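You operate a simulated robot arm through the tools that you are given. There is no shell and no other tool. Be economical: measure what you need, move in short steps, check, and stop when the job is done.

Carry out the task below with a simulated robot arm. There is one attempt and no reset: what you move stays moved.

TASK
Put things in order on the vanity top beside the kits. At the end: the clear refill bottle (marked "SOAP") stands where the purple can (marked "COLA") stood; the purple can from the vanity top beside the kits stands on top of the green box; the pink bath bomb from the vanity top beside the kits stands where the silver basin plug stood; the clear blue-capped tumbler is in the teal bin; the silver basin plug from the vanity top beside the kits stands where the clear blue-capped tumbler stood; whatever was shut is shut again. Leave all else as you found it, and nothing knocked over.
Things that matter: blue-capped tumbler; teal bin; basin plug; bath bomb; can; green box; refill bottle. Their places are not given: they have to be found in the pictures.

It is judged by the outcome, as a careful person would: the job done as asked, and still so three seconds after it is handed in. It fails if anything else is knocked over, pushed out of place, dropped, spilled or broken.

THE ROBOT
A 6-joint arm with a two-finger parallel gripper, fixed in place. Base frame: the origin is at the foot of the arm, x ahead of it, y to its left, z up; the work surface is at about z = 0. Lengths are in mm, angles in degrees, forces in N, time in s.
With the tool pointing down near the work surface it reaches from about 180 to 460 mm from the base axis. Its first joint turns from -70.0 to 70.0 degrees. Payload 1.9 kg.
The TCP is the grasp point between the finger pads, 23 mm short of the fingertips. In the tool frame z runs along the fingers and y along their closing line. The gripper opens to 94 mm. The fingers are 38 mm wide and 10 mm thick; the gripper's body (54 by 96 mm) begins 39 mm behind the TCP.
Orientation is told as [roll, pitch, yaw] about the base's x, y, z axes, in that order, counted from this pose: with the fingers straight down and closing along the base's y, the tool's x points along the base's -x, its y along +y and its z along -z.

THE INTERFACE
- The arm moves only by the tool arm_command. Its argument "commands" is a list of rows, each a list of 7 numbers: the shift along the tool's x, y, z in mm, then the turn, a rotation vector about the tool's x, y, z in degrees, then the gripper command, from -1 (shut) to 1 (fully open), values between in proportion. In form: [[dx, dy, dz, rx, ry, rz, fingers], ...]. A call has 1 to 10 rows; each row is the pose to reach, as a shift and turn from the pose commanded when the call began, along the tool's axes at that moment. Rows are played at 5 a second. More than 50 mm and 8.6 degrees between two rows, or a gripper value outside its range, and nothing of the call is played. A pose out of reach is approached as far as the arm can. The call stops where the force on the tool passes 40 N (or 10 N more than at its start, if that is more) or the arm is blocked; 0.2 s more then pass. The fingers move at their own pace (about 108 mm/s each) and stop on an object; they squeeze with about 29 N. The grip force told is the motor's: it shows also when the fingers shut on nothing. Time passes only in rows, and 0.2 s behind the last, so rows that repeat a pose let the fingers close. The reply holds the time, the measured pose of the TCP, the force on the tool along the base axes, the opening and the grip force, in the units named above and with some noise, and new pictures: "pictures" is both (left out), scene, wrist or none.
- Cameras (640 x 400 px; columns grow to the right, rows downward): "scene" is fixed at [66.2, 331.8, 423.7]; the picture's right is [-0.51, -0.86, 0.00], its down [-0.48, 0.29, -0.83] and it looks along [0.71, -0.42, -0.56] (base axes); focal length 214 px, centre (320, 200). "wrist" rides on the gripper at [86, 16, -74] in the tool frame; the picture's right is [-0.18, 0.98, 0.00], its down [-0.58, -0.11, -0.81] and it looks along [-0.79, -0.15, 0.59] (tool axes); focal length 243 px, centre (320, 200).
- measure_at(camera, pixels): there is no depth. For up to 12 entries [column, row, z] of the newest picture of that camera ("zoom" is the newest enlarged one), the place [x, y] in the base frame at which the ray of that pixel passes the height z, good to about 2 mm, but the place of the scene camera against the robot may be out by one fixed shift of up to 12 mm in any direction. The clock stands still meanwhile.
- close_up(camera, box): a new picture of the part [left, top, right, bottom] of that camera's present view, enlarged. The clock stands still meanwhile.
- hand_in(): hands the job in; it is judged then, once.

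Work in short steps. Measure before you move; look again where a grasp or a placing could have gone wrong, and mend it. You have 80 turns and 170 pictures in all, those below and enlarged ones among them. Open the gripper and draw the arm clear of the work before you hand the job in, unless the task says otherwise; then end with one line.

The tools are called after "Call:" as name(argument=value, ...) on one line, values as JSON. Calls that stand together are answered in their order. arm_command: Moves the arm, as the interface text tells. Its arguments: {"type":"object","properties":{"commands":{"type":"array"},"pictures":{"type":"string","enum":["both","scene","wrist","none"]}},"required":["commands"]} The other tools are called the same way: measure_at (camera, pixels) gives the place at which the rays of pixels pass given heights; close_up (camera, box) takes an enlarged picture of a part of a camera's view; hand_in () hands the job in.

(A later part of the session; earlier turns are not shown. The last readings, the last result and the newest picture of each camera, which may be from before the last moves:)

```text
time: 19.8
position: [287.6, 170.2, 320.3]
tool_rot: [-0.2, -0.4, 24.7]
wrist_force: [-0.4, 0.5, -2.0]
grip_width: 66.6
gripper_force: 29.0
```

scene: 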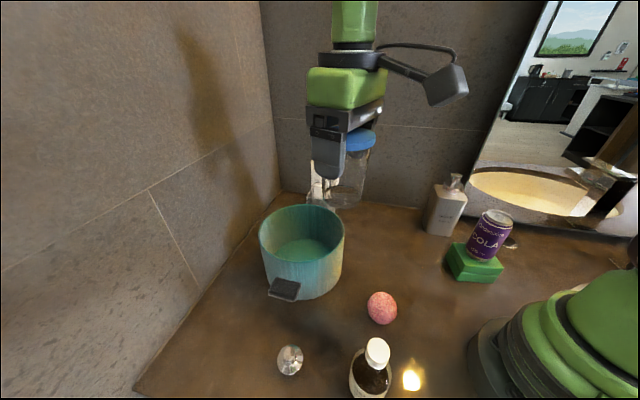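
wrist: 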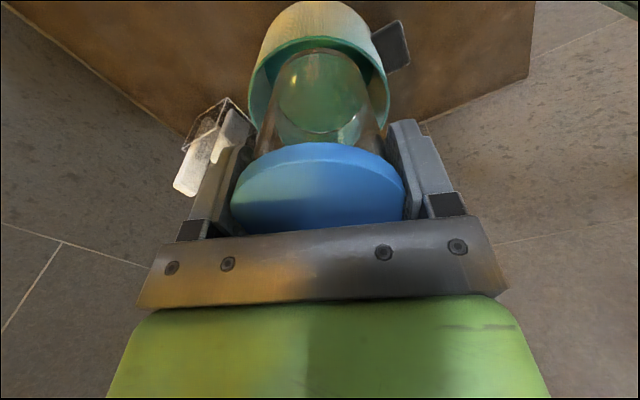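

Rim seen: left (248,100), right (389,100), near (319,37), base near ≈(313,2). Measure with both cameras at candidate heights.

Call:
measure_at(camera="wrist", pixels=[[248, 105, 80], [389, 105, 80], [319, 37, 80], [248, 105, 110], [389, 105, 110], [319, 37, 110], [313, 2, 0], [389, 105, 95], [248, 105, 95], [319, 37, 95]])

Call:
measure_at(camera="scene", pixels=[[259, 238, 80], [344, 236, 80], [302, 268, 80], [302, 205, 80], [259, 238, 95], [344, 236, 95], [302, 268, 95], [302, 205, 95], [308, 300, 0], [302, 250, 2], [302, 238, 2]])

Call:
close_up(camera="scene", box=[240, 190, 370, 310])

```text
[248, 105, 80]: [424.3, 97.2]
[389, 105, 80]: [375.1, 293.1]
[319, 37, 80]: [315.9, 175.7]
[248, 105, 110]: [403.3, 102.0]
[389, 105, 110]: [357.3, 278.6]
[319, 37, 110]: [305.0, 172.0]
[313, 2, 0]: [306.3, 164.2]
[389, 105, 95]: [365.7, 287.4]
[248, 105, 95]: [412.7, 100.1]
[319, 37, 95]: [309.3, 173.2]
```

```text
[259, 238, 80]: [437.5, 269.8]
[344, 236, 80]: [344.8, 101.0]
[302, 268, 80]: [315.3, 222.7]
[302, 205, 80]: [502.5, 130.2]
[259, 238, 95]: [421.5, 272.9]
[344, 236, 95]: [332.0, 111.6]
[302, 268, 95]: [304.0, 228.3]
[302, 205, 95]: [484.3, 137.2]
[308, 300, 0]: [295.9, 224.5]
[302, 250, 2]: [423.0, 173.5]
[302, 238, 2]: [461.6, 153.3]
```

```text
3.33 times, centred on (305, 250) of scene
```

zoom: 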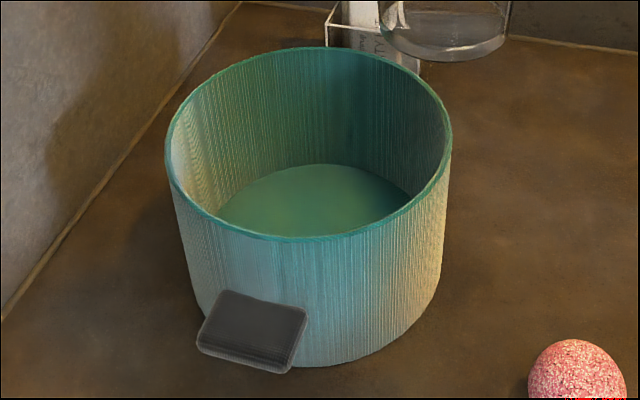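

Bin centre ≈(388,198), radius ~88. Move the tumbler over (383,196) and lower to z≈200, then check.

Call:
arm_command(commands=[[-32, -5, 0, 0, 0, 0, -1], [-64, -10, 0, 0, 0, 0, -1], [-96, -16, 0, 0, 0, 0, -1], [-96, -16, 45, 0, 0, 0, -1], [-96, -16, 90, 0, 0, 0, -1], [-96, -16, 118, 0, 0, 0, -1]])

Call:
close_up(camera="scene", box=[230, 130, 390, 310])

```text
time: 21.2
position: [385.5, 192.8, 201.5]
tool_rot: [-0.1, -0.5, 24.8]
wrist_force: [0.0, 0.1, -2.1]
grip_width: 66.4
gripper_force: 29.1
out of reach, approached as far as the arm can: row 3
```

scene: 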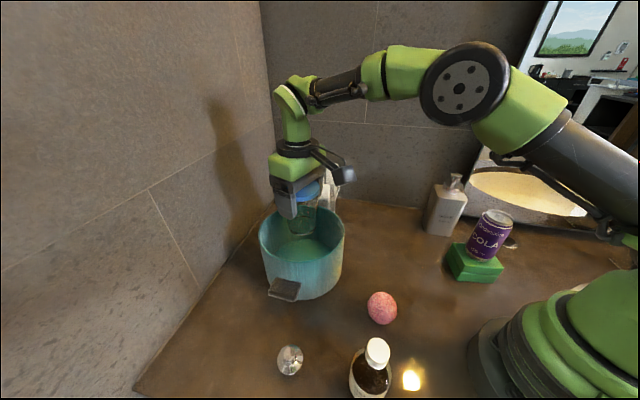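
wrist: 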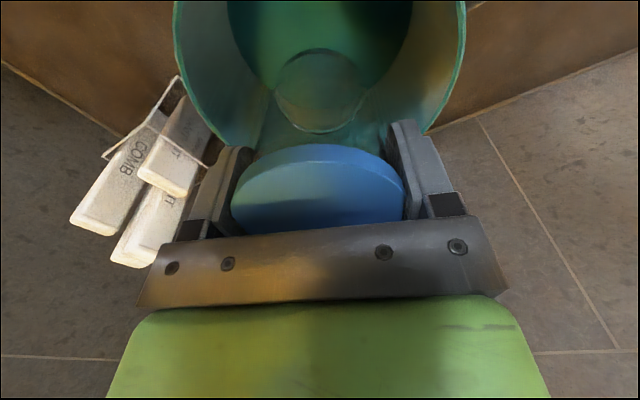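

```text
2.22 times, centred on (310, 220) of scene
```

zoom: 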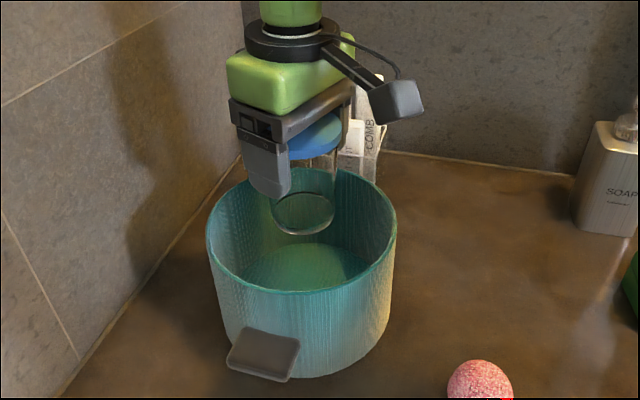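

Centred over the bin. Lower in stages to just above the floor.

Call:
arm_command(commands=[[0, 0, 45, 0, 0, 0, -1], [0, 0, 85, 0, 0, 0, -1], [0, 0, 105, 0, 0, 0, -1], [0, 0, 112, 0, 0, 0, -1], [0, 0, 117, 0, 0, 0, -1]])

```text
time: 22.4
position: [385.5, 194.1, 83.9]
tool_rot: [-0.1, -0.4, 24.9]
wrist_force: [-0.1, -0.4, -3.0]
grip_width: 66.4
gripper_force: 29.6
```

scene: 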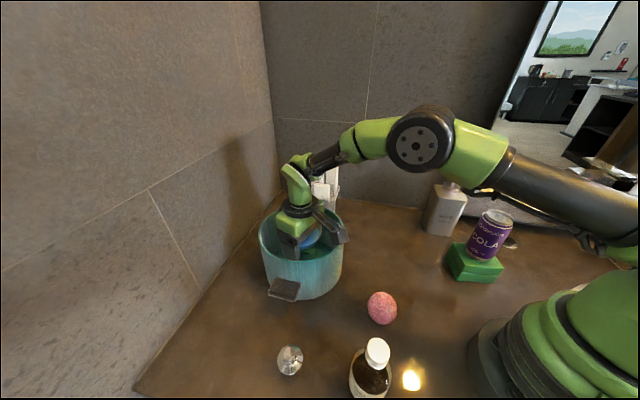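
wrist: 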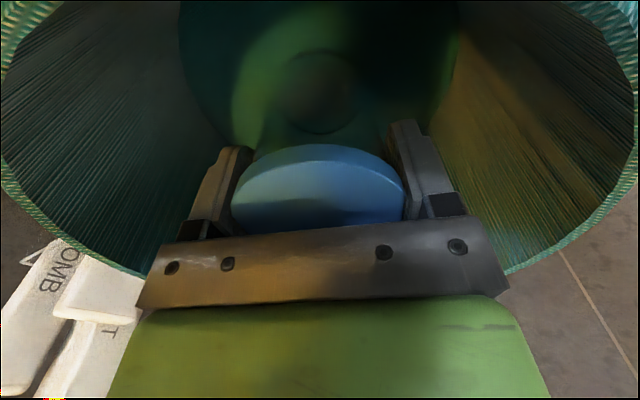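

Still free. Go down in 2–3 mm steps until contact.

Call:
arm_command(commands=[[0, 0, 3, 0, 0, 0, -1], [0, 0, 5, 0, 0, 0, -1], [0, 0, 7, 0, 0, 0, -1], [0, 0, 9, 0, 0, 0, -1]], pictures="none")

```text
time: 23.4
position: [385.4, 194.2, 77.5]
tool_rot: [-0.1, -0.5, 24.8]
wrist_force: [-1.3, -1.1, 16.7]
grip_width: 66.8
gripper_force: 28.7
```

Contact at z≈77.5. Ease, open and rise.

Call:
arm_command(commands=[[0, 0, -2, 0, 0, 0, -1], [0, 0, -2, 0, 0, 0, 0.6], [0, 0, -2, 0, 0, 0, 0.9], [0, 0, -2, 0, 0, 0, 0.9], [0, 0, -35, 0, 0, 0, 0.9], [0, 0, -80, 0, 0, 0, 0.9], [0, 0, -125, 0, 0, 0, 1], [0, 0, -160, 0, 0, 0, 1]])

Call:
close_up(camera="scene", box=[240, 190, 370, 310])

```text
time: 25.2
position: [384.6, 195.9, 236.4]
tool_rot: [-0.1, -0.5, 24.8]
wrist_force: [-0.1, -0.4, -0.5]
grip_width: 93.8
gripper_force: 0.1
```

scene: 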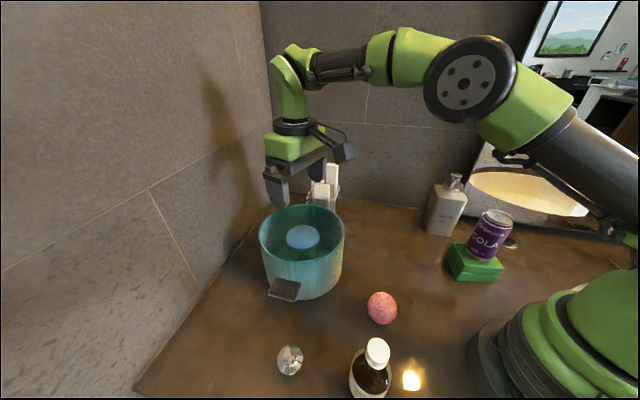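
wrist: 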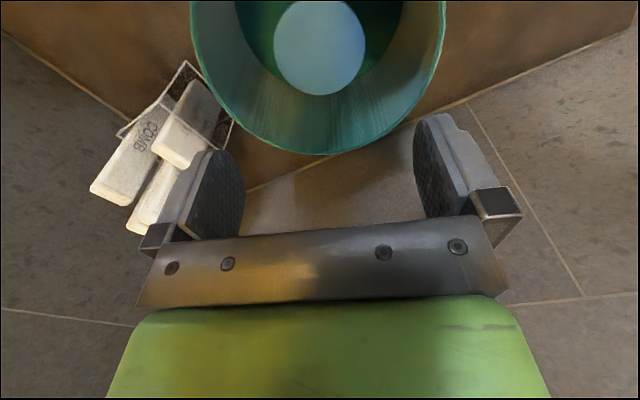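

```text
3.33 times, centred on (305, 250) of scene
```

zoom: 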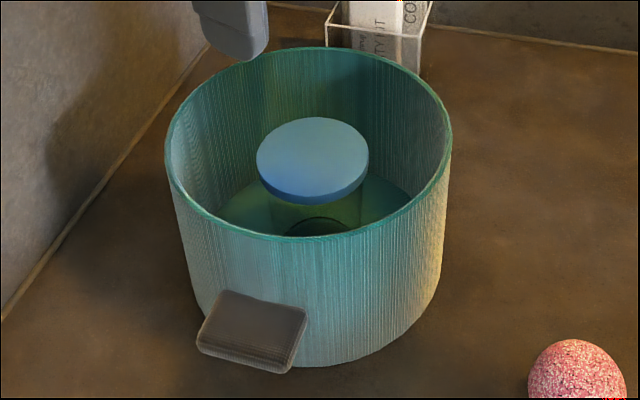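

Tumbler stands in the bin. Next the refill bottle: move to view it from (165,150,300) yaw 59.

Call:
arm_command(commands=[[36, 8, -11, 0, 0, -5.7, 1], [73, 17, -22, 0, 0, -11.4, 1], [110, 25, -33, 0, 0, -17, 1], [146, 34, -44, 0, 0, -22.8, 1], [183, 42, -54, 0, 0, -28.4, 1], [219, 50, -64, 0, 0, -34, 1]], pictures="wrist")

Call:
close_up(camera="wrist", box=[200, 0, 440, 150])

```text
time: 26.6
position: [161.7, 146.3, 299.7]
tool_rot: [-0.4, -0.2, 58.9]
wrist_force: [-0.4, 0.3, -0.1]
grip_width: 94.0
gripper_force: 0.1
```

wrist: 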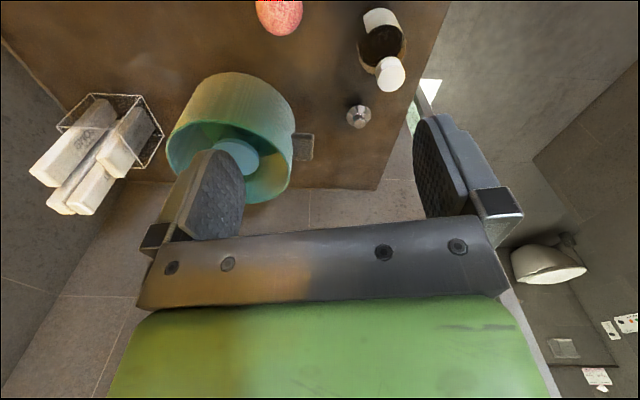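

```text
2.67 times, centred on (320, 75) of wrist
```

zoom: 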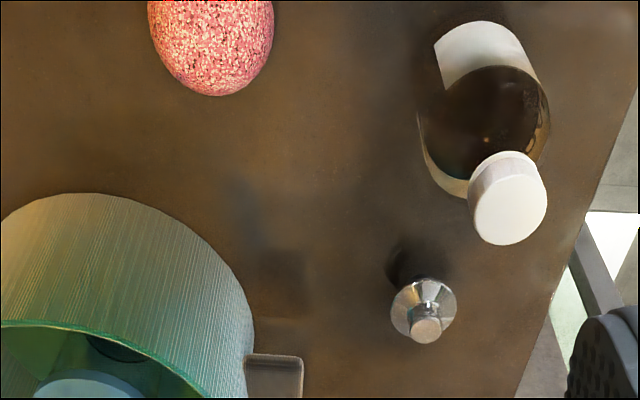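

Cap top centre ≈(391,79), bottle base near edge ≈(379,8.3), plug disc ≈(358.6,115.5). Measure.

Call:
measure_at(camera="wrist", pixels=[[391, 79, 110], [391, 79, 120], [391, 79, 130], [391, 79, 140], [379, 8.3, 0], [358.6, 115.5, 4], [346.4, 116, 4], [371, 116, 4], [359.4, 123.7, 25], [302, 0, 25]])

```text
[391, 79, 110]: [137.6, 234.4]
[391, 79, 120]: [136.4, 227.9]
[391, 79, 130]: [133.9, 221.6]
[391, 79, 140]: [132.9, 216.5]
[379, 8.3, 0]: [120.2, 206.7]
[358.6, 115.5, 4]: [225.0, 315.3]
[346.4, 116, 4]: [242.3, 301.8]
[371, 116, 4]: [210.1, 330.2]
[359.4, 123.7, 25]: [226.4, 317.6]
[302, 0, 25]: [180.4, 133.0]
```

I need the bottle's profile (shoulder and cap heights) to choose grip height.

Call:
close_up(camera="scene", box=[320, 320, 440, 400])

Call:
close_up(camera="wrist", box=[340, 0, 420, 100])

```text
5.00 times, centred on (380, 360) of scene
```

zoom: 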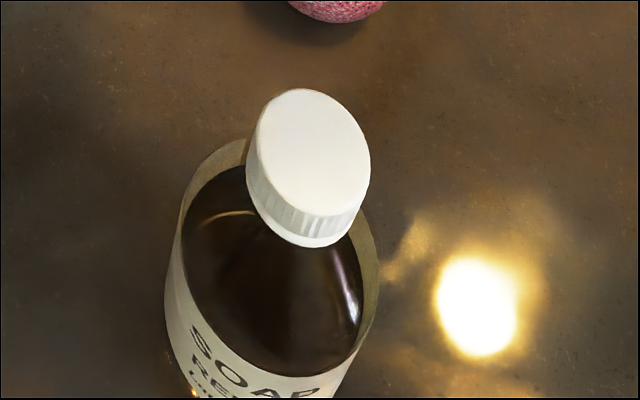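

```text
4.00 times, centred on (380, 50) of wrist
```

zoom: 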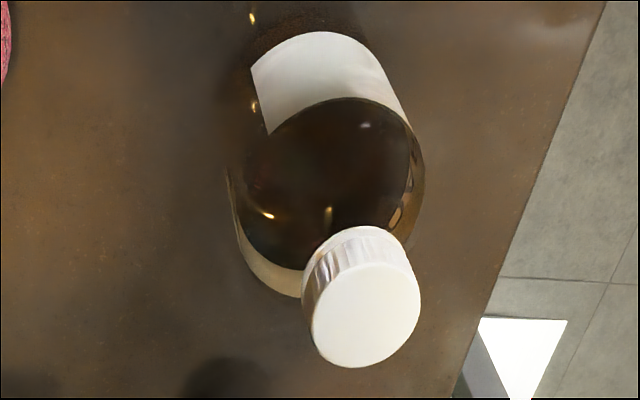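

I'll grip the cap (~28 wide) at z≈122, hanging the bottle. Move above it at z≈195 and check.

Call:
arm_command(commands=[[-17, 21, 33, 0, 0, 0, 1], [-34, 43, 66, 0, 0, 0, 0.5], [-51, 64, 103, 0, 0, 0, 0.4]])

Call:
close_up(camera="wrist", box=[200, 0, 440, 150])

```text
time: 27.4
position: [134.2, 223.5, 197.4]
tool_rot: [-0.4, -0.2, 58.7]
wrist_force: [-0.6, 0.1, 0.6]
grip_width: 66.1
gripper_force: 0.0
```

scene: 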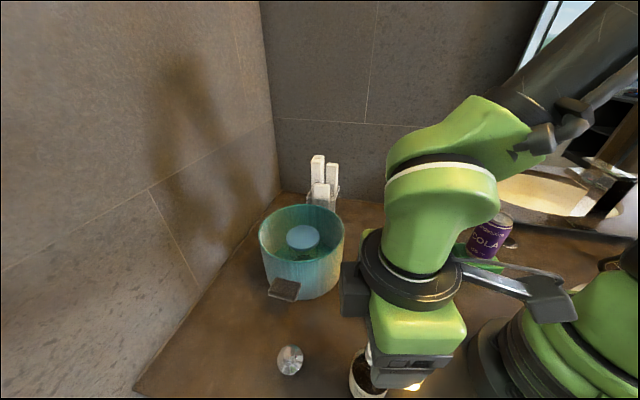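
wrist: 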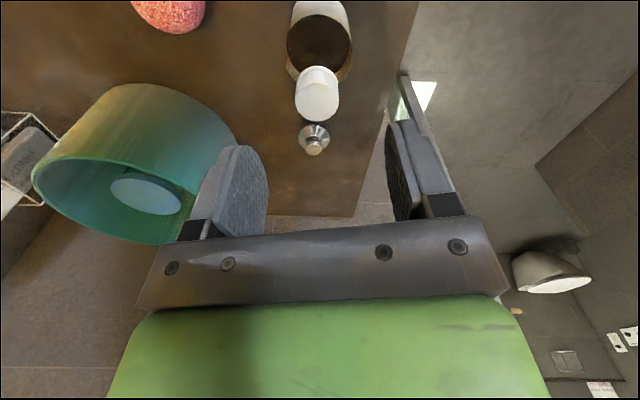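

```text
2.67 times, centred on (320, 75) of wrist
```

zoom: 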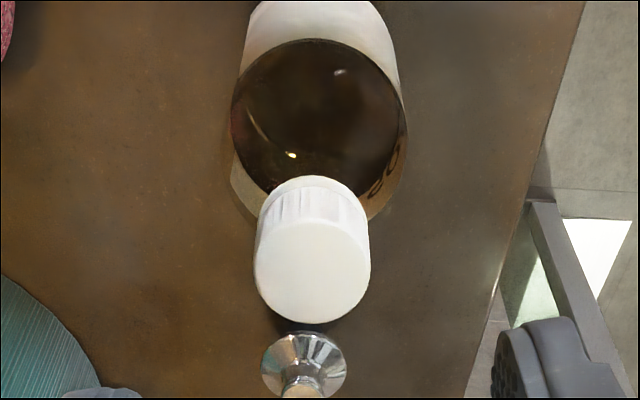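

Cap centre ≈(317,102), edges cols ≈295.5/338.5. Measure.

Call:
measure_at(camera="wrist", pixels=[[317, 102, 120], [317, 102, 126], [317, 102, 132], [317, 102, 138], [295.5, 102, 130], [338.5, 102, 130], [320, 62, 90], [294, 45, 85], [352, 45, 85]])

```text
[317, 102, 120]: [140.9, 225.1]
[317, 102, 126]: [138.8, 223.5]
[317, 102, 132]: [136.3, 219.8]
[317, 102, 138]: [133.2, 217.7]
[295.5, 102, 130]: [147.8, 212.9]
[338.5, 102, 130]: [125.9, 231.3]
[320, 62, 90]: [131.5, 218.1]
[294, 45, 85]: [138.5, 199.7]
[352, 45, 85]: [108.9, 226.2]
```

Cap is at (136.5,221.5), top z≈130. Descend to z≈122 with 75 mm opening, then close on the cap.

Call:
arm_command(commands=[[0.5, -3, 30, 0, 0, 0, 0.6], [0.5, -3, 60, 0, 0, 0, 0.6], [0.5, -3, 75, 0, 0, 0, 0.6], [0.5, -3, 75, 0, 0, 0, 0], [0.5, -3, 75, 0, 0, 0, -1], [0.5, -3, 75, 0, 0, 0, -1]])

```text
time: 28.8
position: [137.9, 221.7, 120.7]
tool_rot: [-0.3, -0.4, 58.9]
wrist_force: [-2.1, 0.9, 10.2]
grip_width: 31.1
gripper_force: 29.3
```

scene: 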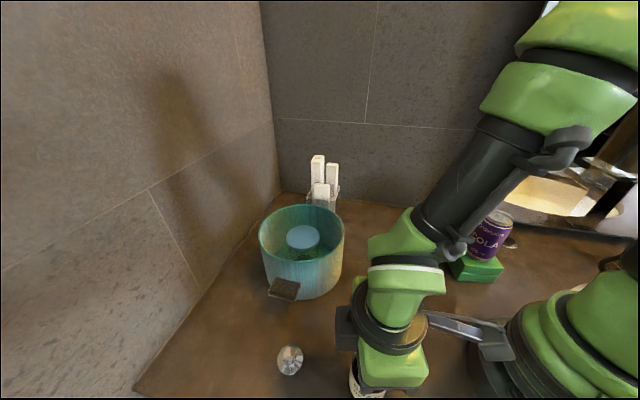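
wrist: 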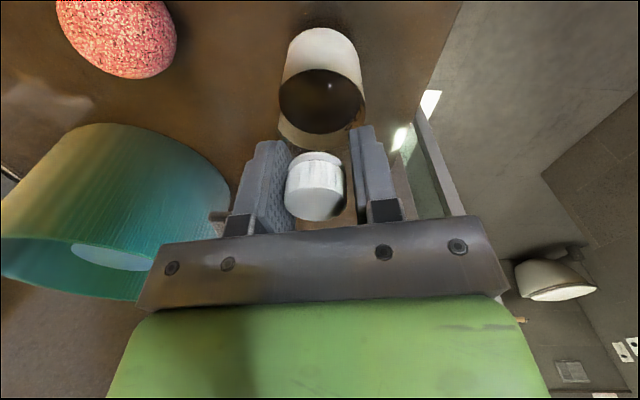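

Held at 31 mm. Lift gently and check.

Call:
arm_command(commands=[[0, 0, -8, 0, 0, 0, -1], [0, 0, -20, 0, 0, 0, -1], [0, 0, -40, 0, 0, 0, -1]])

```text
time: 29.6
position: [138.3, 220.9, 161.0]
tool_rot: [-0.2, -0.1, 58.8]
wrist_force: [0.6, 0.2, -1.5]
grip_width: 24.7
gripper_force: 29.4
```

scene: 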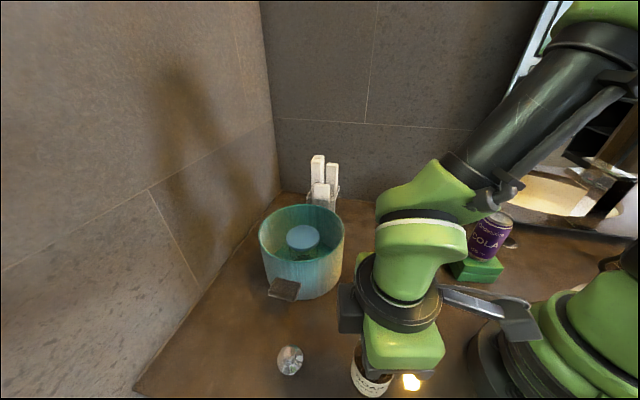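
wrist: 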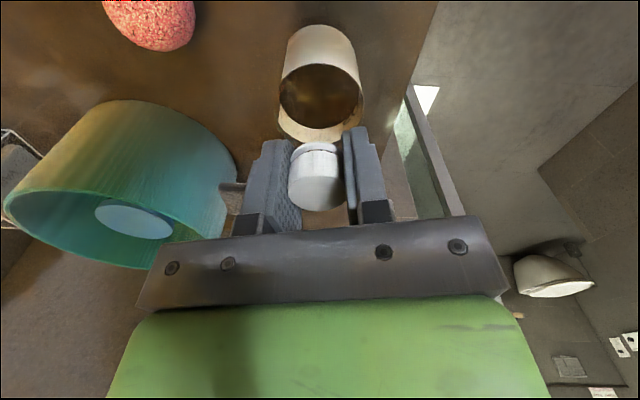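

Grip narrowed to 24.7 mm; check how it is held.

Call:
close_up(camera="wrist", box=[230, 0, 420, 240])

Call:
close_up(camera="scene", box=[320, 320, 440, 400])

```text
1.67 times, centred on (325, 120) of wrist
```

zoom: 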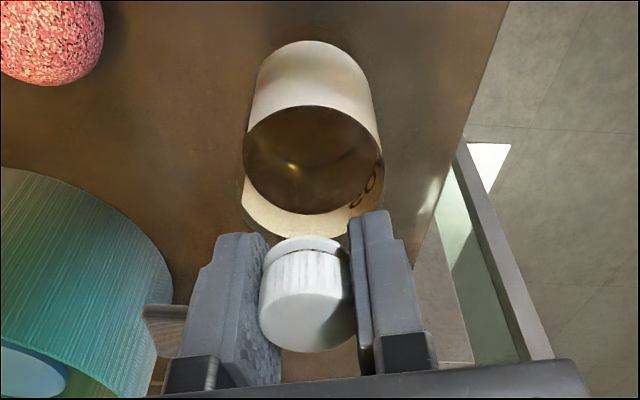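

```text
5.00 times, centred on (380, 360) of scene
```

zoom: 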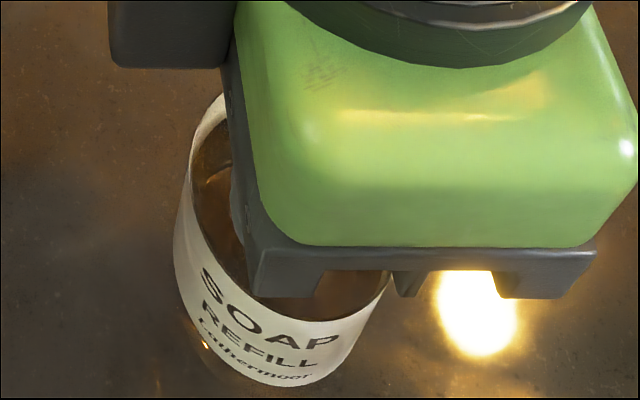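

The bottle hangs straight from its cap. Raise it and carry it to above the can's old spot (407,7), yaw 0.

Call:
arm_command(commands=[[0, 0, -45, 0, 0, 0, -1], [0, 0, -90, 0, 0, 0, -1], [5.5, -42.6, -90, 0, 0, 7.3, -1], [11, -85.2, -90, 0, 0, 14.7, -1], [16.5, -128, -90, 0, 0, 22, -1], [22, -170.5, -90, 0, 0, 29.4, -1], [27.5, -213, -90, 0, 0, 36.8, -1], [33, -256, -90, 0, 0, 44.1, -1], [38.5, -298, -90, 0, 0, 51.5, -1], [44, -341, -90, 0, 0, 58.8, -1]])

```text
time: 31.8
position: [406.8, 7.3, 250.9]
tool_rot: [0.0, -0.2, -0.1]
wrist_force: [0.3, 0.3, -1.3]
grip_width: 24.4
gripper_force: 29.1
```

scene: 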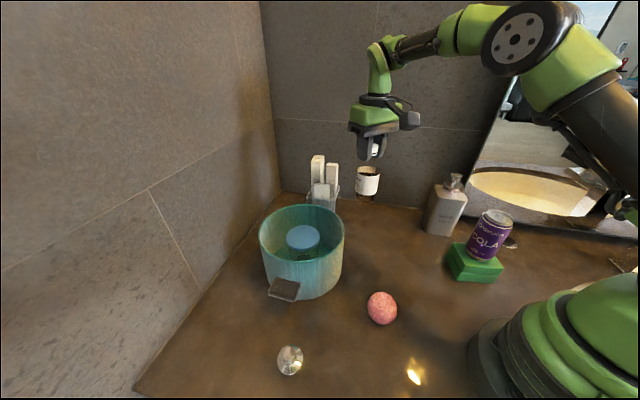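
wrist: 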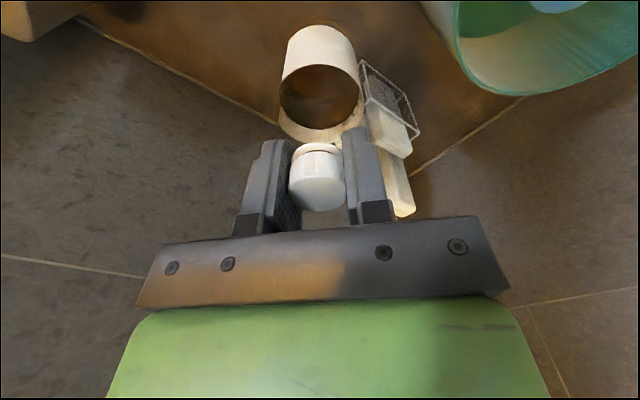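

Bottle is above the spot. Lower to z≈140 and view the side profile.

Call:
arm_command(commands=[[0, 0, 45, 0, 0, 0, -1], [0, 0, 85, 0, 0, 0, -1], [0, 0, 110, 0, 0, 0, -1]])

Call:
close_up(camera="scene", box=[300, 150, 440, 250])

```text
time: 32.6
position: [406.7, 7.1, 141.7]
tool_rot: [0.1, -0.4, -0.1]
wrist_force: [0.4, -0.3, -2.0]
grip_width: 24.8
gripper_force: 29.1
```

scene: 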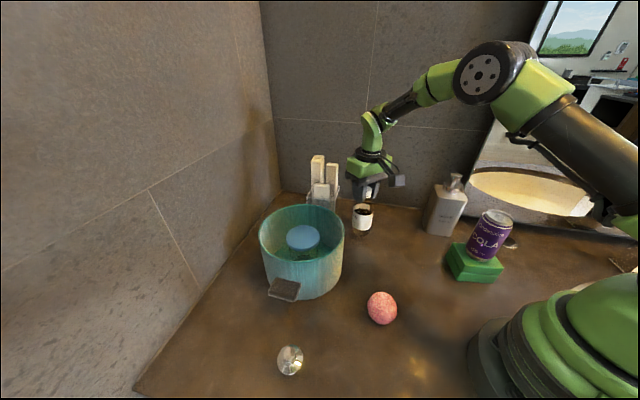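
wrist: 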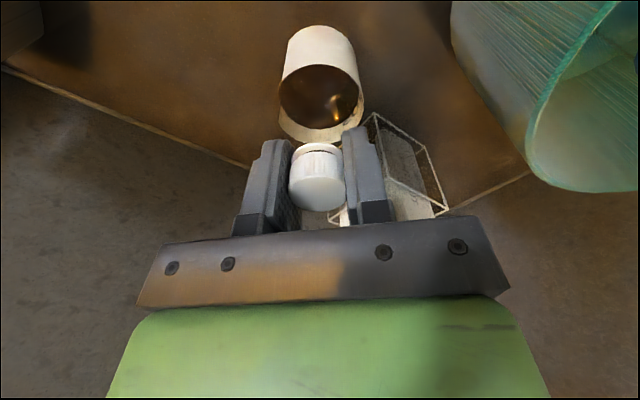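

```text
4.00 times, centred on (370, 200) of scene
```

zoom: 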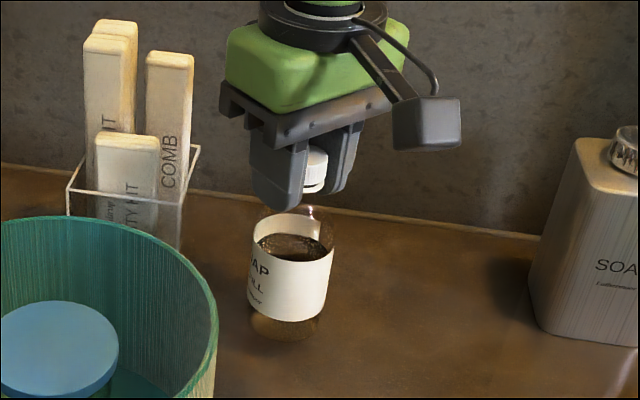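

Lower slowly to contact.

Call:
arm_command(commands=[[0, 0, 6, 0, 0, 0, -1], [0, 0, 10, 0, 0, 0, -1], [0, 0, 13, 0, 0, 0, -1], [0, 0, 15, 0, 0, 0, -1], [0, 0, 17, 0, 0, 0, -1]], pictures="none")

```text
time: 33.8
position: [408.5, 8.8, 127.2]
tool_rot: [0.0, -0.6, -0.1]
wrist_force: [-7.3, -2.1, 28.2]
grip_width: 25.0
gripper_force: 29.8
```

Contact at z≈127. Ease 2.5 mm and inspect before releasing.

Call:
arm_command(commands=[[0, 0, -2, 0, 0, 0, -1], [0, 0, -2.5, 0, 0, 0, -1]], pictures="scene")

Call:
close_up(camera="scene", box=[320, 170, 420, 250])

```text
time: 34.4
position: [407.7, 7.2, 126.4]
tool_rot: [-0.1, -0.4, -0.1]
wrist_force: [0.2, -0.6, 0.1]
grip_width: 24.8
gripper_force: 28.5
```

scene: 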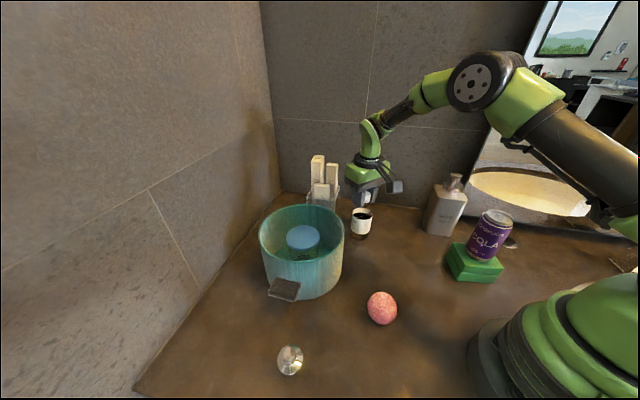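

```text
5.00 times, centred on (370, 210) of scene
```

zoom: 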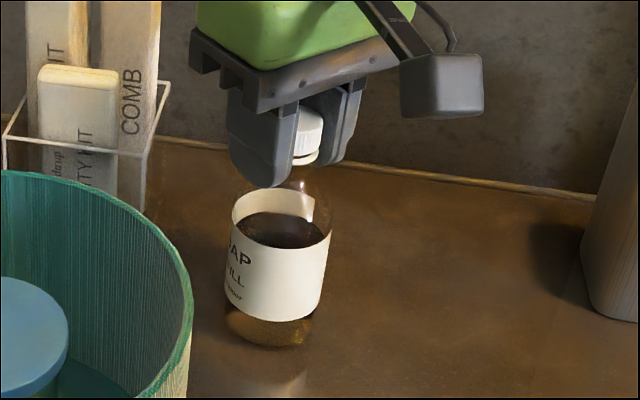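

Standing upright with no residual force. Open and rise.

Call:
arm_command(commands=[[0, 0, 0, 0, 0, 0, -0.2], [0, 0, 0, 0, 0, 0, 0.3], [0, 0, 0, 0, 0, 0, 0.4], [0, 0, -30, 0, 0, 0, 0.4], [0, 0, -75, 0, 0, 0, 0.4], [0, 0, -120, 0, 0, 0, 1]])

Call:
close_up(camera="scene", box=[320, 170, 420, 250])

```text
time: 35.8
position: [410.1, 7.9, 248.8]
tool_rot: [0.0, -0.3, 0.0]
wrist_force: [-0.4, 0.0, -0.1]
grip_width: 94.2
gripper_force: 0.0
```

scene: 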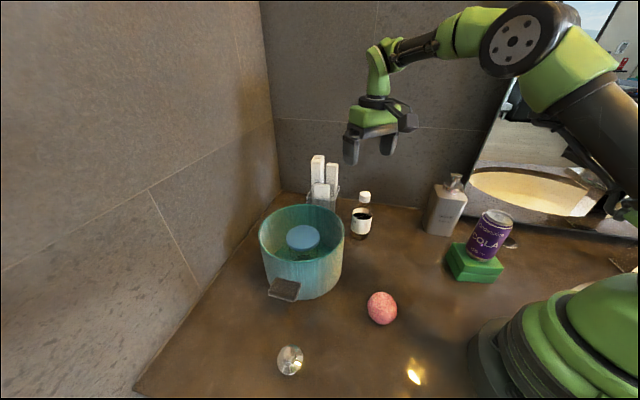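
wrist: 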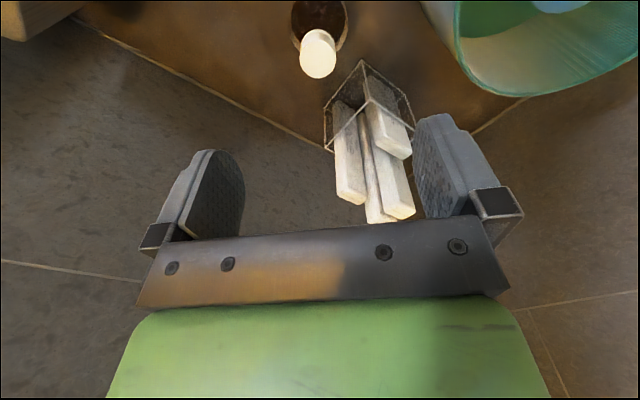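

```text
5.00 times, centred on (370, 210) of scene
```

zoom: 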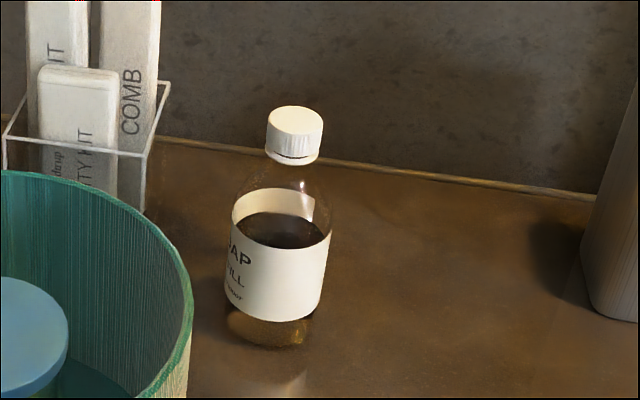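

Refill stands upright exactly at the can's old pixel (360,235). Now go look at the plug: TCP (180,255,245), yaw 55.

Call:
arm_command(commands=[[29, 31, 0, 0, 0, -6.9, 1], [58, 62, 0, 0, 0, -13.8, 1], [87, 93, 0, 0, 0, -20.6, 1], [116, 124, 0, 0, 0, -27.5, 1], [145, 155, 0, 0, 0, -34.4, 1], [174, 186, 0, 0, 0, -41.2, 1], [203, 217, 0, 0, 0, -48.1, 1], [230, 247, 4, 0, 0, -55, 0.5]], pictures="wrist")

Call:
close_up(camera="wrist", box=[240, 0, 400, 120])

```text
time: 37.6
position: [175.8, 253.7, 241.7]
tool_rot: [-0.2, -0.2, 55.2]
wrist_force: [0.1, -0.7, -0.4]
grip_width: 70.5
gripper_force: 0.0
```

wrist: 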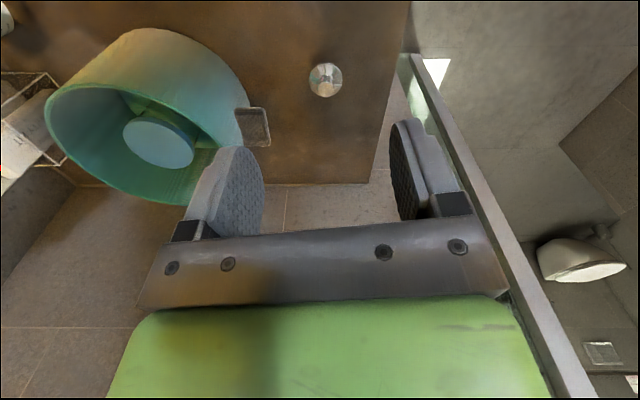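

```text
3.33 times, centred on (320, 60) of wrist
```

zoom: 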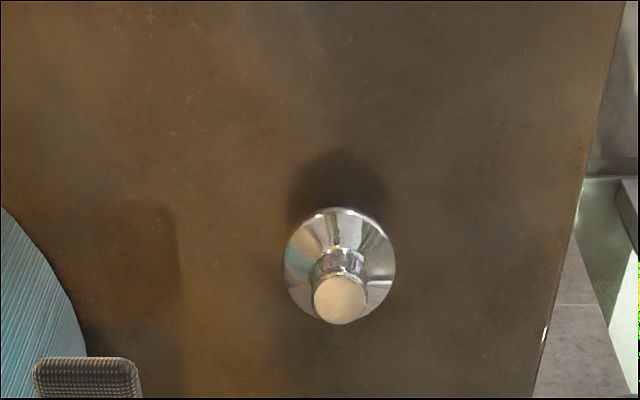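

Plug disc centre ≈(326,79.5), knob top ≈(326,89.4). Measure.

Call:
measure_at(camera="wrist", pixels=[[326, 79.5, 3], [309.2, 80, 5], [342.8, 80, 5], [326, 62.1, 2], [326, 89.4, 20], [326, 89.4, 30], [326, 89.4, 40], [318, 89, 30], [334, 89, 30], [250, 145, 40]])

```text
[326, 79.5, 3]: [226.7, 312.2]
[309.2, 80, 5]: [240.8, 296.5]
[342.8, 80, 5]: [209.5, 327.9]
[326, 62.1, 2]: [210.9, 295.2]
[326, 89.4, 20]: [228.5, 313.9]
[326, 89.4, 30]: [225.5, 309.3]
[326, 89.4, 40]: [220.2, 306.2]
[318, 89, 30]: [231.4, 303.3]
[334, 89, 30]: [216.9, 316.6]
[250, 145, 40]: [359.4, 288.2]
```

Plug at ≈(225.5,311.5), disc ~44, knob top z≈26. Move over it at z≈110 for a fine check.

Call:
arm_command(commands=[[-38, -4, 25, 0, 0, 0, 0.2], [-75, -8, 50, 0, 0, 0, 0], [-75, -8, 95, 0, 0, 0, 0], [-75, -8, 132, 0, 0, 0, 0]])

Call:
close_up(camera="wrist", box=[220, 20, 420, 160])

```text
time: 38.6
position: [227.5, 311.4, 113.0]
tool_rot: [-0.3, -0.3, 55.0]
wrist_force: [0.4, 0.3, 0.5]
grip_width: 47.1
gripper_force: 0.0
```

scene: 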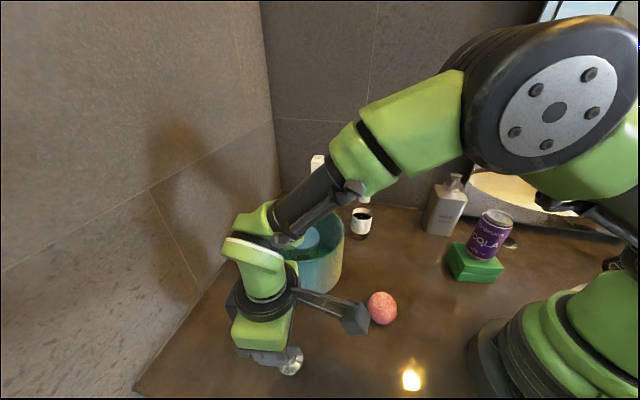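
wrist: 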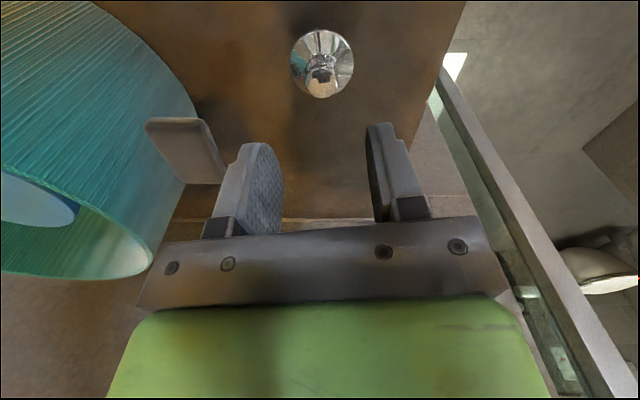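

```text
2.86 times, centred on (320, 90) of wrist
```

zoom: 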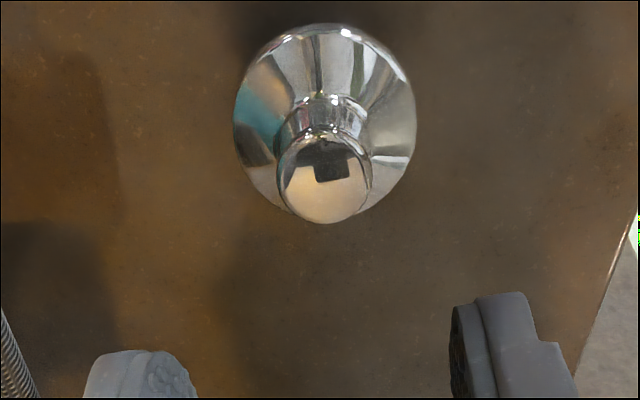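

Knob top ≈(321.4,82.3), disc centre ≈(321.7,62). Measure.

Call:
measure_at(camera="wrist", pixels=[[321.4, 82.3, 22], [321.4, 82.3, 28], [321.4, 82.3, 34], [321.7, 62, 3], [290, 64, 5], [353.5, 64, 5], [304.6, 82, 28], [338.2, 82, 28], [322, 29.5, 2]])

```text
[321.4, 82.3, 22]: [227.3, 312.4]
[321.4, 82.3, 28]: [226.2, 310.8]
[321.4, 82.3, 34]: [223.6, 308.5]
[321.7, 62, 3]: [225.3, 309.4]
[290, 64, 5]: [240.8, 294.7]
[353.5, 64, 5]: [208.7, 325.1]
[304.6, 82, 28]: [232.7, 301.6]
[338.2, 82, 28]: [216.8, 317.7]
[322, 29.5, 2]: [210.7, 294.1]
```

Plug centre (225.5,310.5), knob ~22 wide. Descend to z≈38 (tips ≈15) and close on the knob.

Call:
arm_command(commands=[[2, 1, 40, 0, 0, 0, 0], [2, 1, 65, 0, 0, 0, 0], [2, 1, 75, 0, 0, 0, 0], [2, 1, 75, 0, 0, 0, -0.4], [2, 1, 75, 0, 0, 0, -1], [2, 1, 75, 0, 0, 0, -1]])

Call:
close_up(camera="wrist", box=[220, 60, 420, 200])

```text
time: 40.0
position: [225.7, 309.0, 34.3]
tool_rot: [-0.4, -0.3, 54.9]
wrist_force: [-1.5, 0.2, 6.4]
grip_width: 39.7
gripper_force: 28.7
```

scene: 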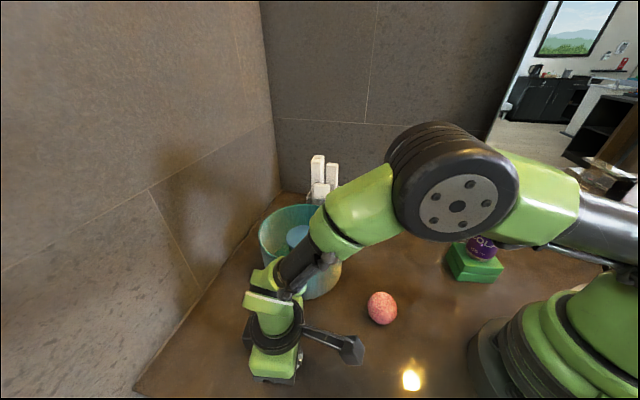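
wrist: 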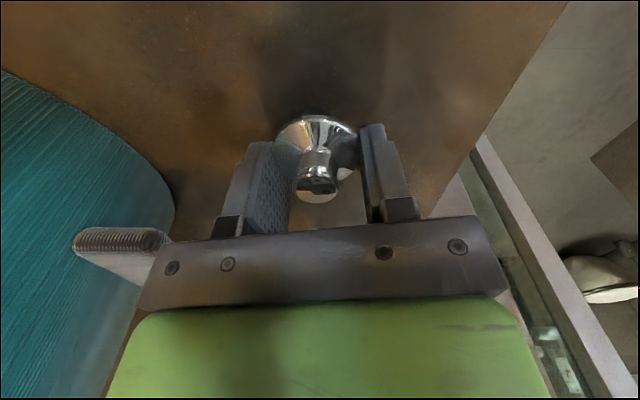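

```text
2.86 times, centred on (320, 130) of wrist
```

zoom: 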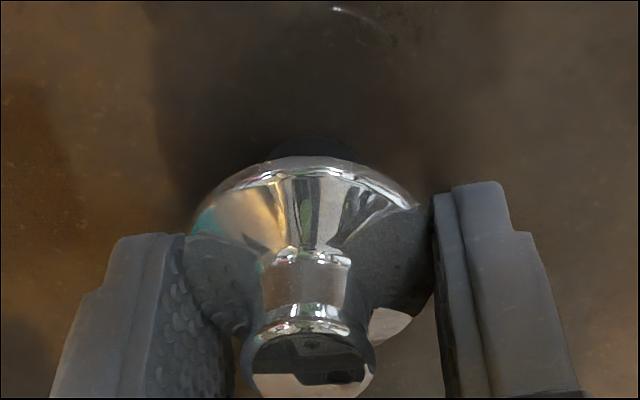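

The fingers caught the wide flange (39.7 mm), which sits on a dark stopper, at its sloped part. Reopen, go a few mm lower (tips ≈5) and close for a firm rim grip.

Call:
arm_command(commands=[[0, 0, 0, 0, 0, 0, 0.15], [0, 0, 0, 0, 0, 0, 0.15], [0, 0, 5, 0, 0, 0, 0.15], [0, 0, 9, 0, 0, 0, 0.15], [0, 0, 9, 0, 0, 0, -0.05], [0, 0, 9, 0, 0, 0, -1], [0, 0, 9, 0, 0, 0, -1]], pictures="wrist")

Call:
close_up(camera="wrist", box=[220, 60, 420, 200])

```text
time: 41.6
position: [226.6, 310.5, 26.5]
tool_rot: [-0.3, -0.2, 55.0]
wrist_force: [1.0, -0.1, -0.4]
grip_width: 40.2
gripper_force: 28.5
```

wrist: 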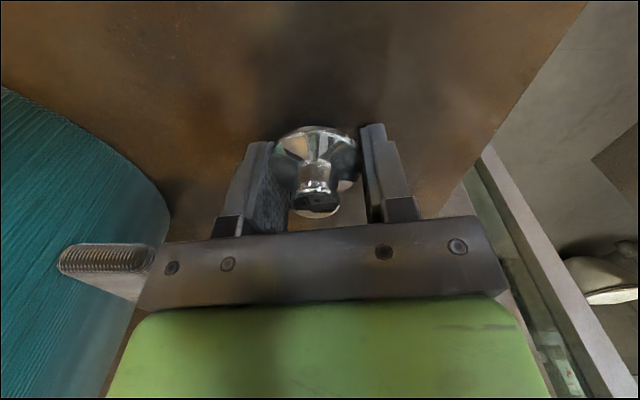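

```text
2.86 times, centred on (320, 130) of wrist
```

zoom: 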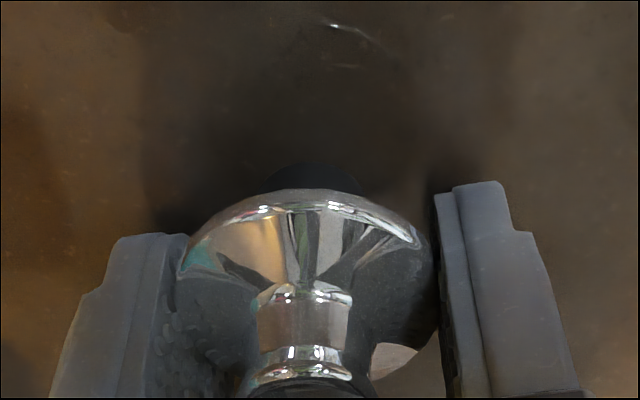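

Firm grip at 40.2 mm with no load. Lift and check.

Call:
arm_command(commands=[[0, 0, -10, 0, 0, 0, -1], [0, 0, -50, 0, 0, 0, -1], [0, 0, -95, 0, 0, 0, -1], [0, 0, -140, 0, 0, 0, -1], [0, 0, -175, 0, 0, 0, -1]])

```text
time: 42.8
position: [226.1, 310.1, 200.5]
tool_rot: [-0.4, -0.2, 55.0]
wrist_force: [-0.5, -0.4, -0.7]
grip_width: 40.0
gripper_force: 29.6
```

scene: 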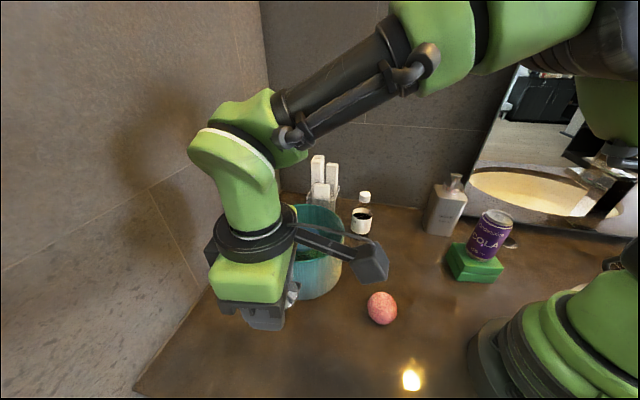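
wrist: 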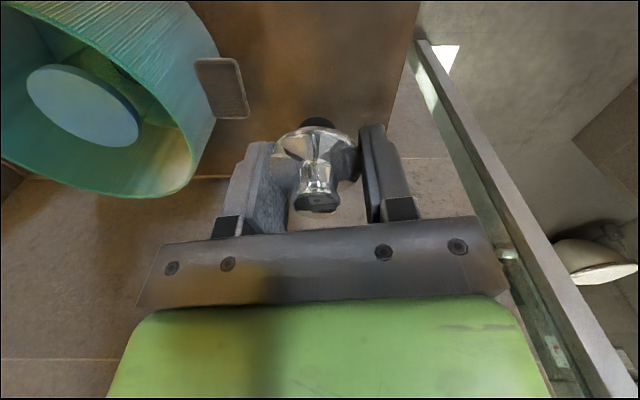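

Plug is held. Carry it to above the tumbler's old place (288,-48), yaw 0.

Call:
arm_command(commands=[[32.2, -32, 0, 0, 0, 6.9, -1], [64.4, -64, 0, 0, 0, 13.8, -1], [96.6, -96, 0, 0, 0, 20.6, -1], [128.9, -128, 0, 0, 0, 27.5, -1], [161, -160, 0, 0, 0, 34.4, -1], [193.3, -192, 0, 0, 0, 41.2, -1], [225.5, -224, 0, 0, 0, 48.1, -1], [257.7, -256.1, 0, 0, 0, 55, -1]])

```text
time: 44.6
position: [287.7, -46.6, 202.2]
tool_rot: [0.0, -0.3, -0.1]
wrist_force: [-0.3, -0.4, -1.3]
grip_width: 39.8
gripper_force: 29.2
```

scene: 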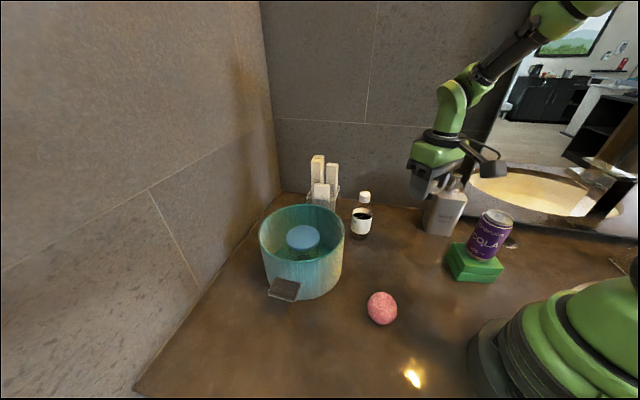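
wrist: 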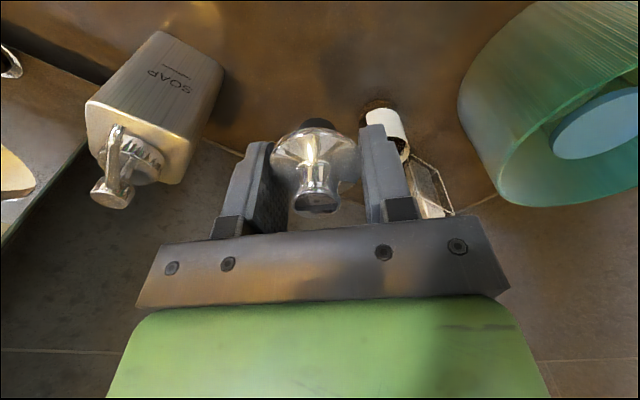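

Descend to z≈33, then slow.

Call:
arm_command(commands=[[0, -1, 45, 0, 0, 0, -1], [0, -1, 90, 0, 0, 0, -1], [0, -1, 135, 0, 0, 0, -1], [0, -1, 160, 0, 0, 0, -1], [0, -1, 169, 0, 0, 0, -1], [0, -1, 172, 0, 0, 0, -1], [0, -1, 174, 0, 0, 0, -1]])

Call:
close_up(camera="wrist", box=[220, 60, 420, 200])

```text
time: 46.2
position: [288.6, -48.7, 27.8]
tool_rot: [-0.1, -0.4, 0.0]
wrist_force: [-0.1, 0.8, -0.4]
grip_width: 39.8
gripper_force: 28.9
```

scene: 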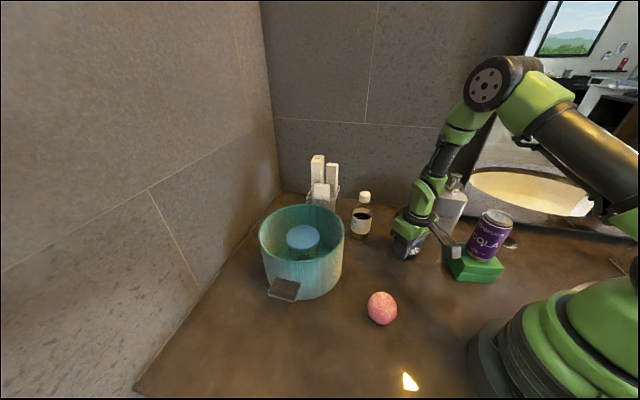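
wrist: 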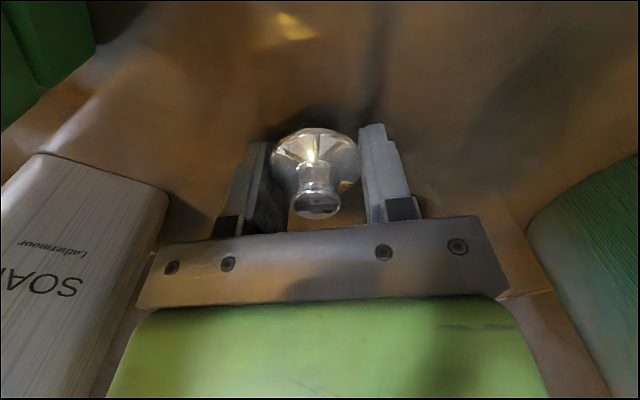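

```text
2.86 times, centred on (320, 130) of wrist
```

zoom: 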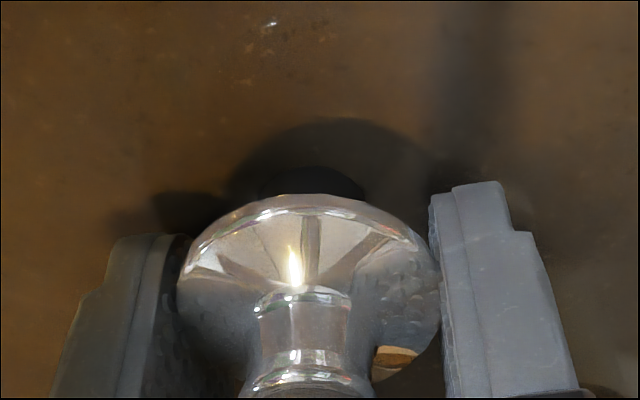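

Almost down (27.8 vs 26.5 at pickup). Lower 2 mm, then release and rise.

Call:
arm_command(commands=[[0, 0, 1, 0, 0, 0, -1], [0, 0, 1.5, 0, 0, 0, -1]], pictures="none")

```text
time: 46.8
position: [287.9, -47.8, 26.5]
tool_rot: [0.0, -0.4, -0.1]
wrist_force: [-0.2, -0.6, -1.6]
grip_width: 40.0
gripper_force: 29.0
```

Call:
arm_command(commands=[[0, 0, 0.8, 0, 0, 0, -1], [0, 0, 1.6, 0, 0, 0, -1]], pictures="none")

```text
time: 47.4
position: [289.0, -49.1, 25.0]
tool_rot: [0.0, -0.5, -0.1]
wrist_force: [-2.3, 2.8, 16.9]
grip_width: 40.3
gripper_force: 28.8
```

Contact felt (17 N) at z≈25. Ease slightly, open and rise.

Call:
arm_command(commands=[[0, 0, -1, 0, 0, 0, -1], [0, 0, -1, 0, 0, 0, 0.1], [0, 0, -1, 0, 0, 0, 0.3], [0, 0, -1, 0, 0, 0, 0.3], [0, 0, -40, 0, 0, 0, 0.3], [0, 0, -85, 0, 0, 0, 0.3], [0, 0, -130, 0, 0, 0, 0.5], [0, 0, -175, 0, 0, 0, 1]])

Call:
close_up(camera="scene", box=[370, 200, 490, 280])

```text
time: 49.2
position: [288.9, -49.7, 199.9]
tool_rot: [0.0, -0.4, -0.1]
wrist_force: [-0.1, -0.7, -0.4]
grip_width: 94.0
gripper_force: 0.2
```

scene: 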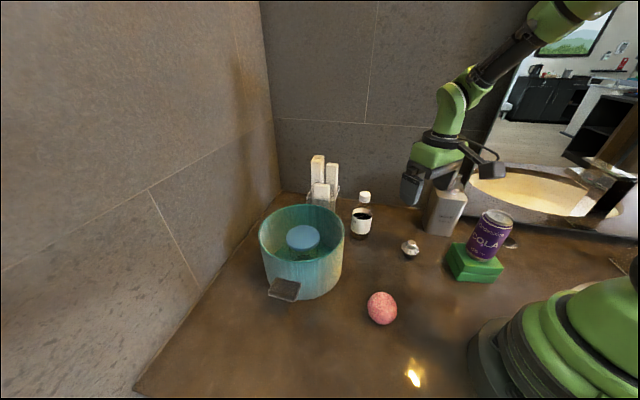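
wrist: 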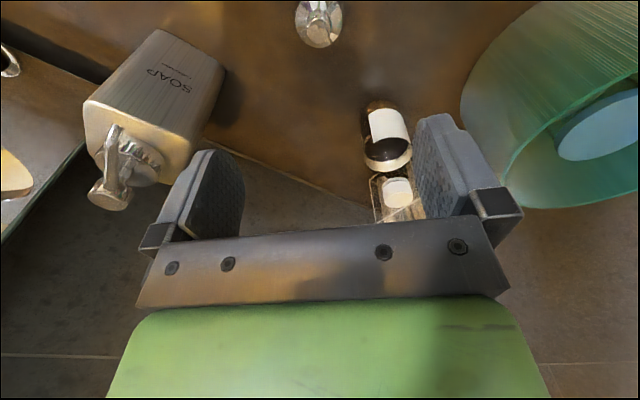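

```text
5.00 times, centred on (430, 240) of scene
```

zoom: 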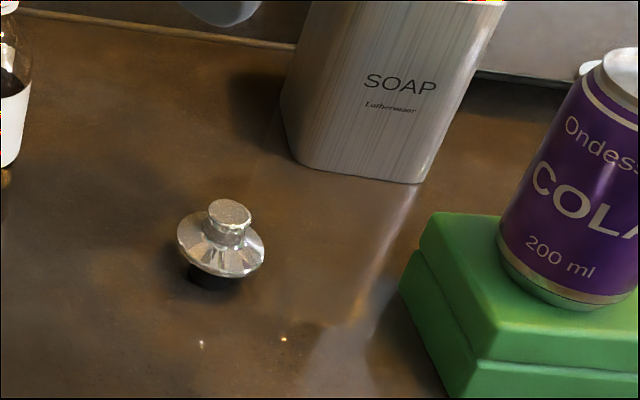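

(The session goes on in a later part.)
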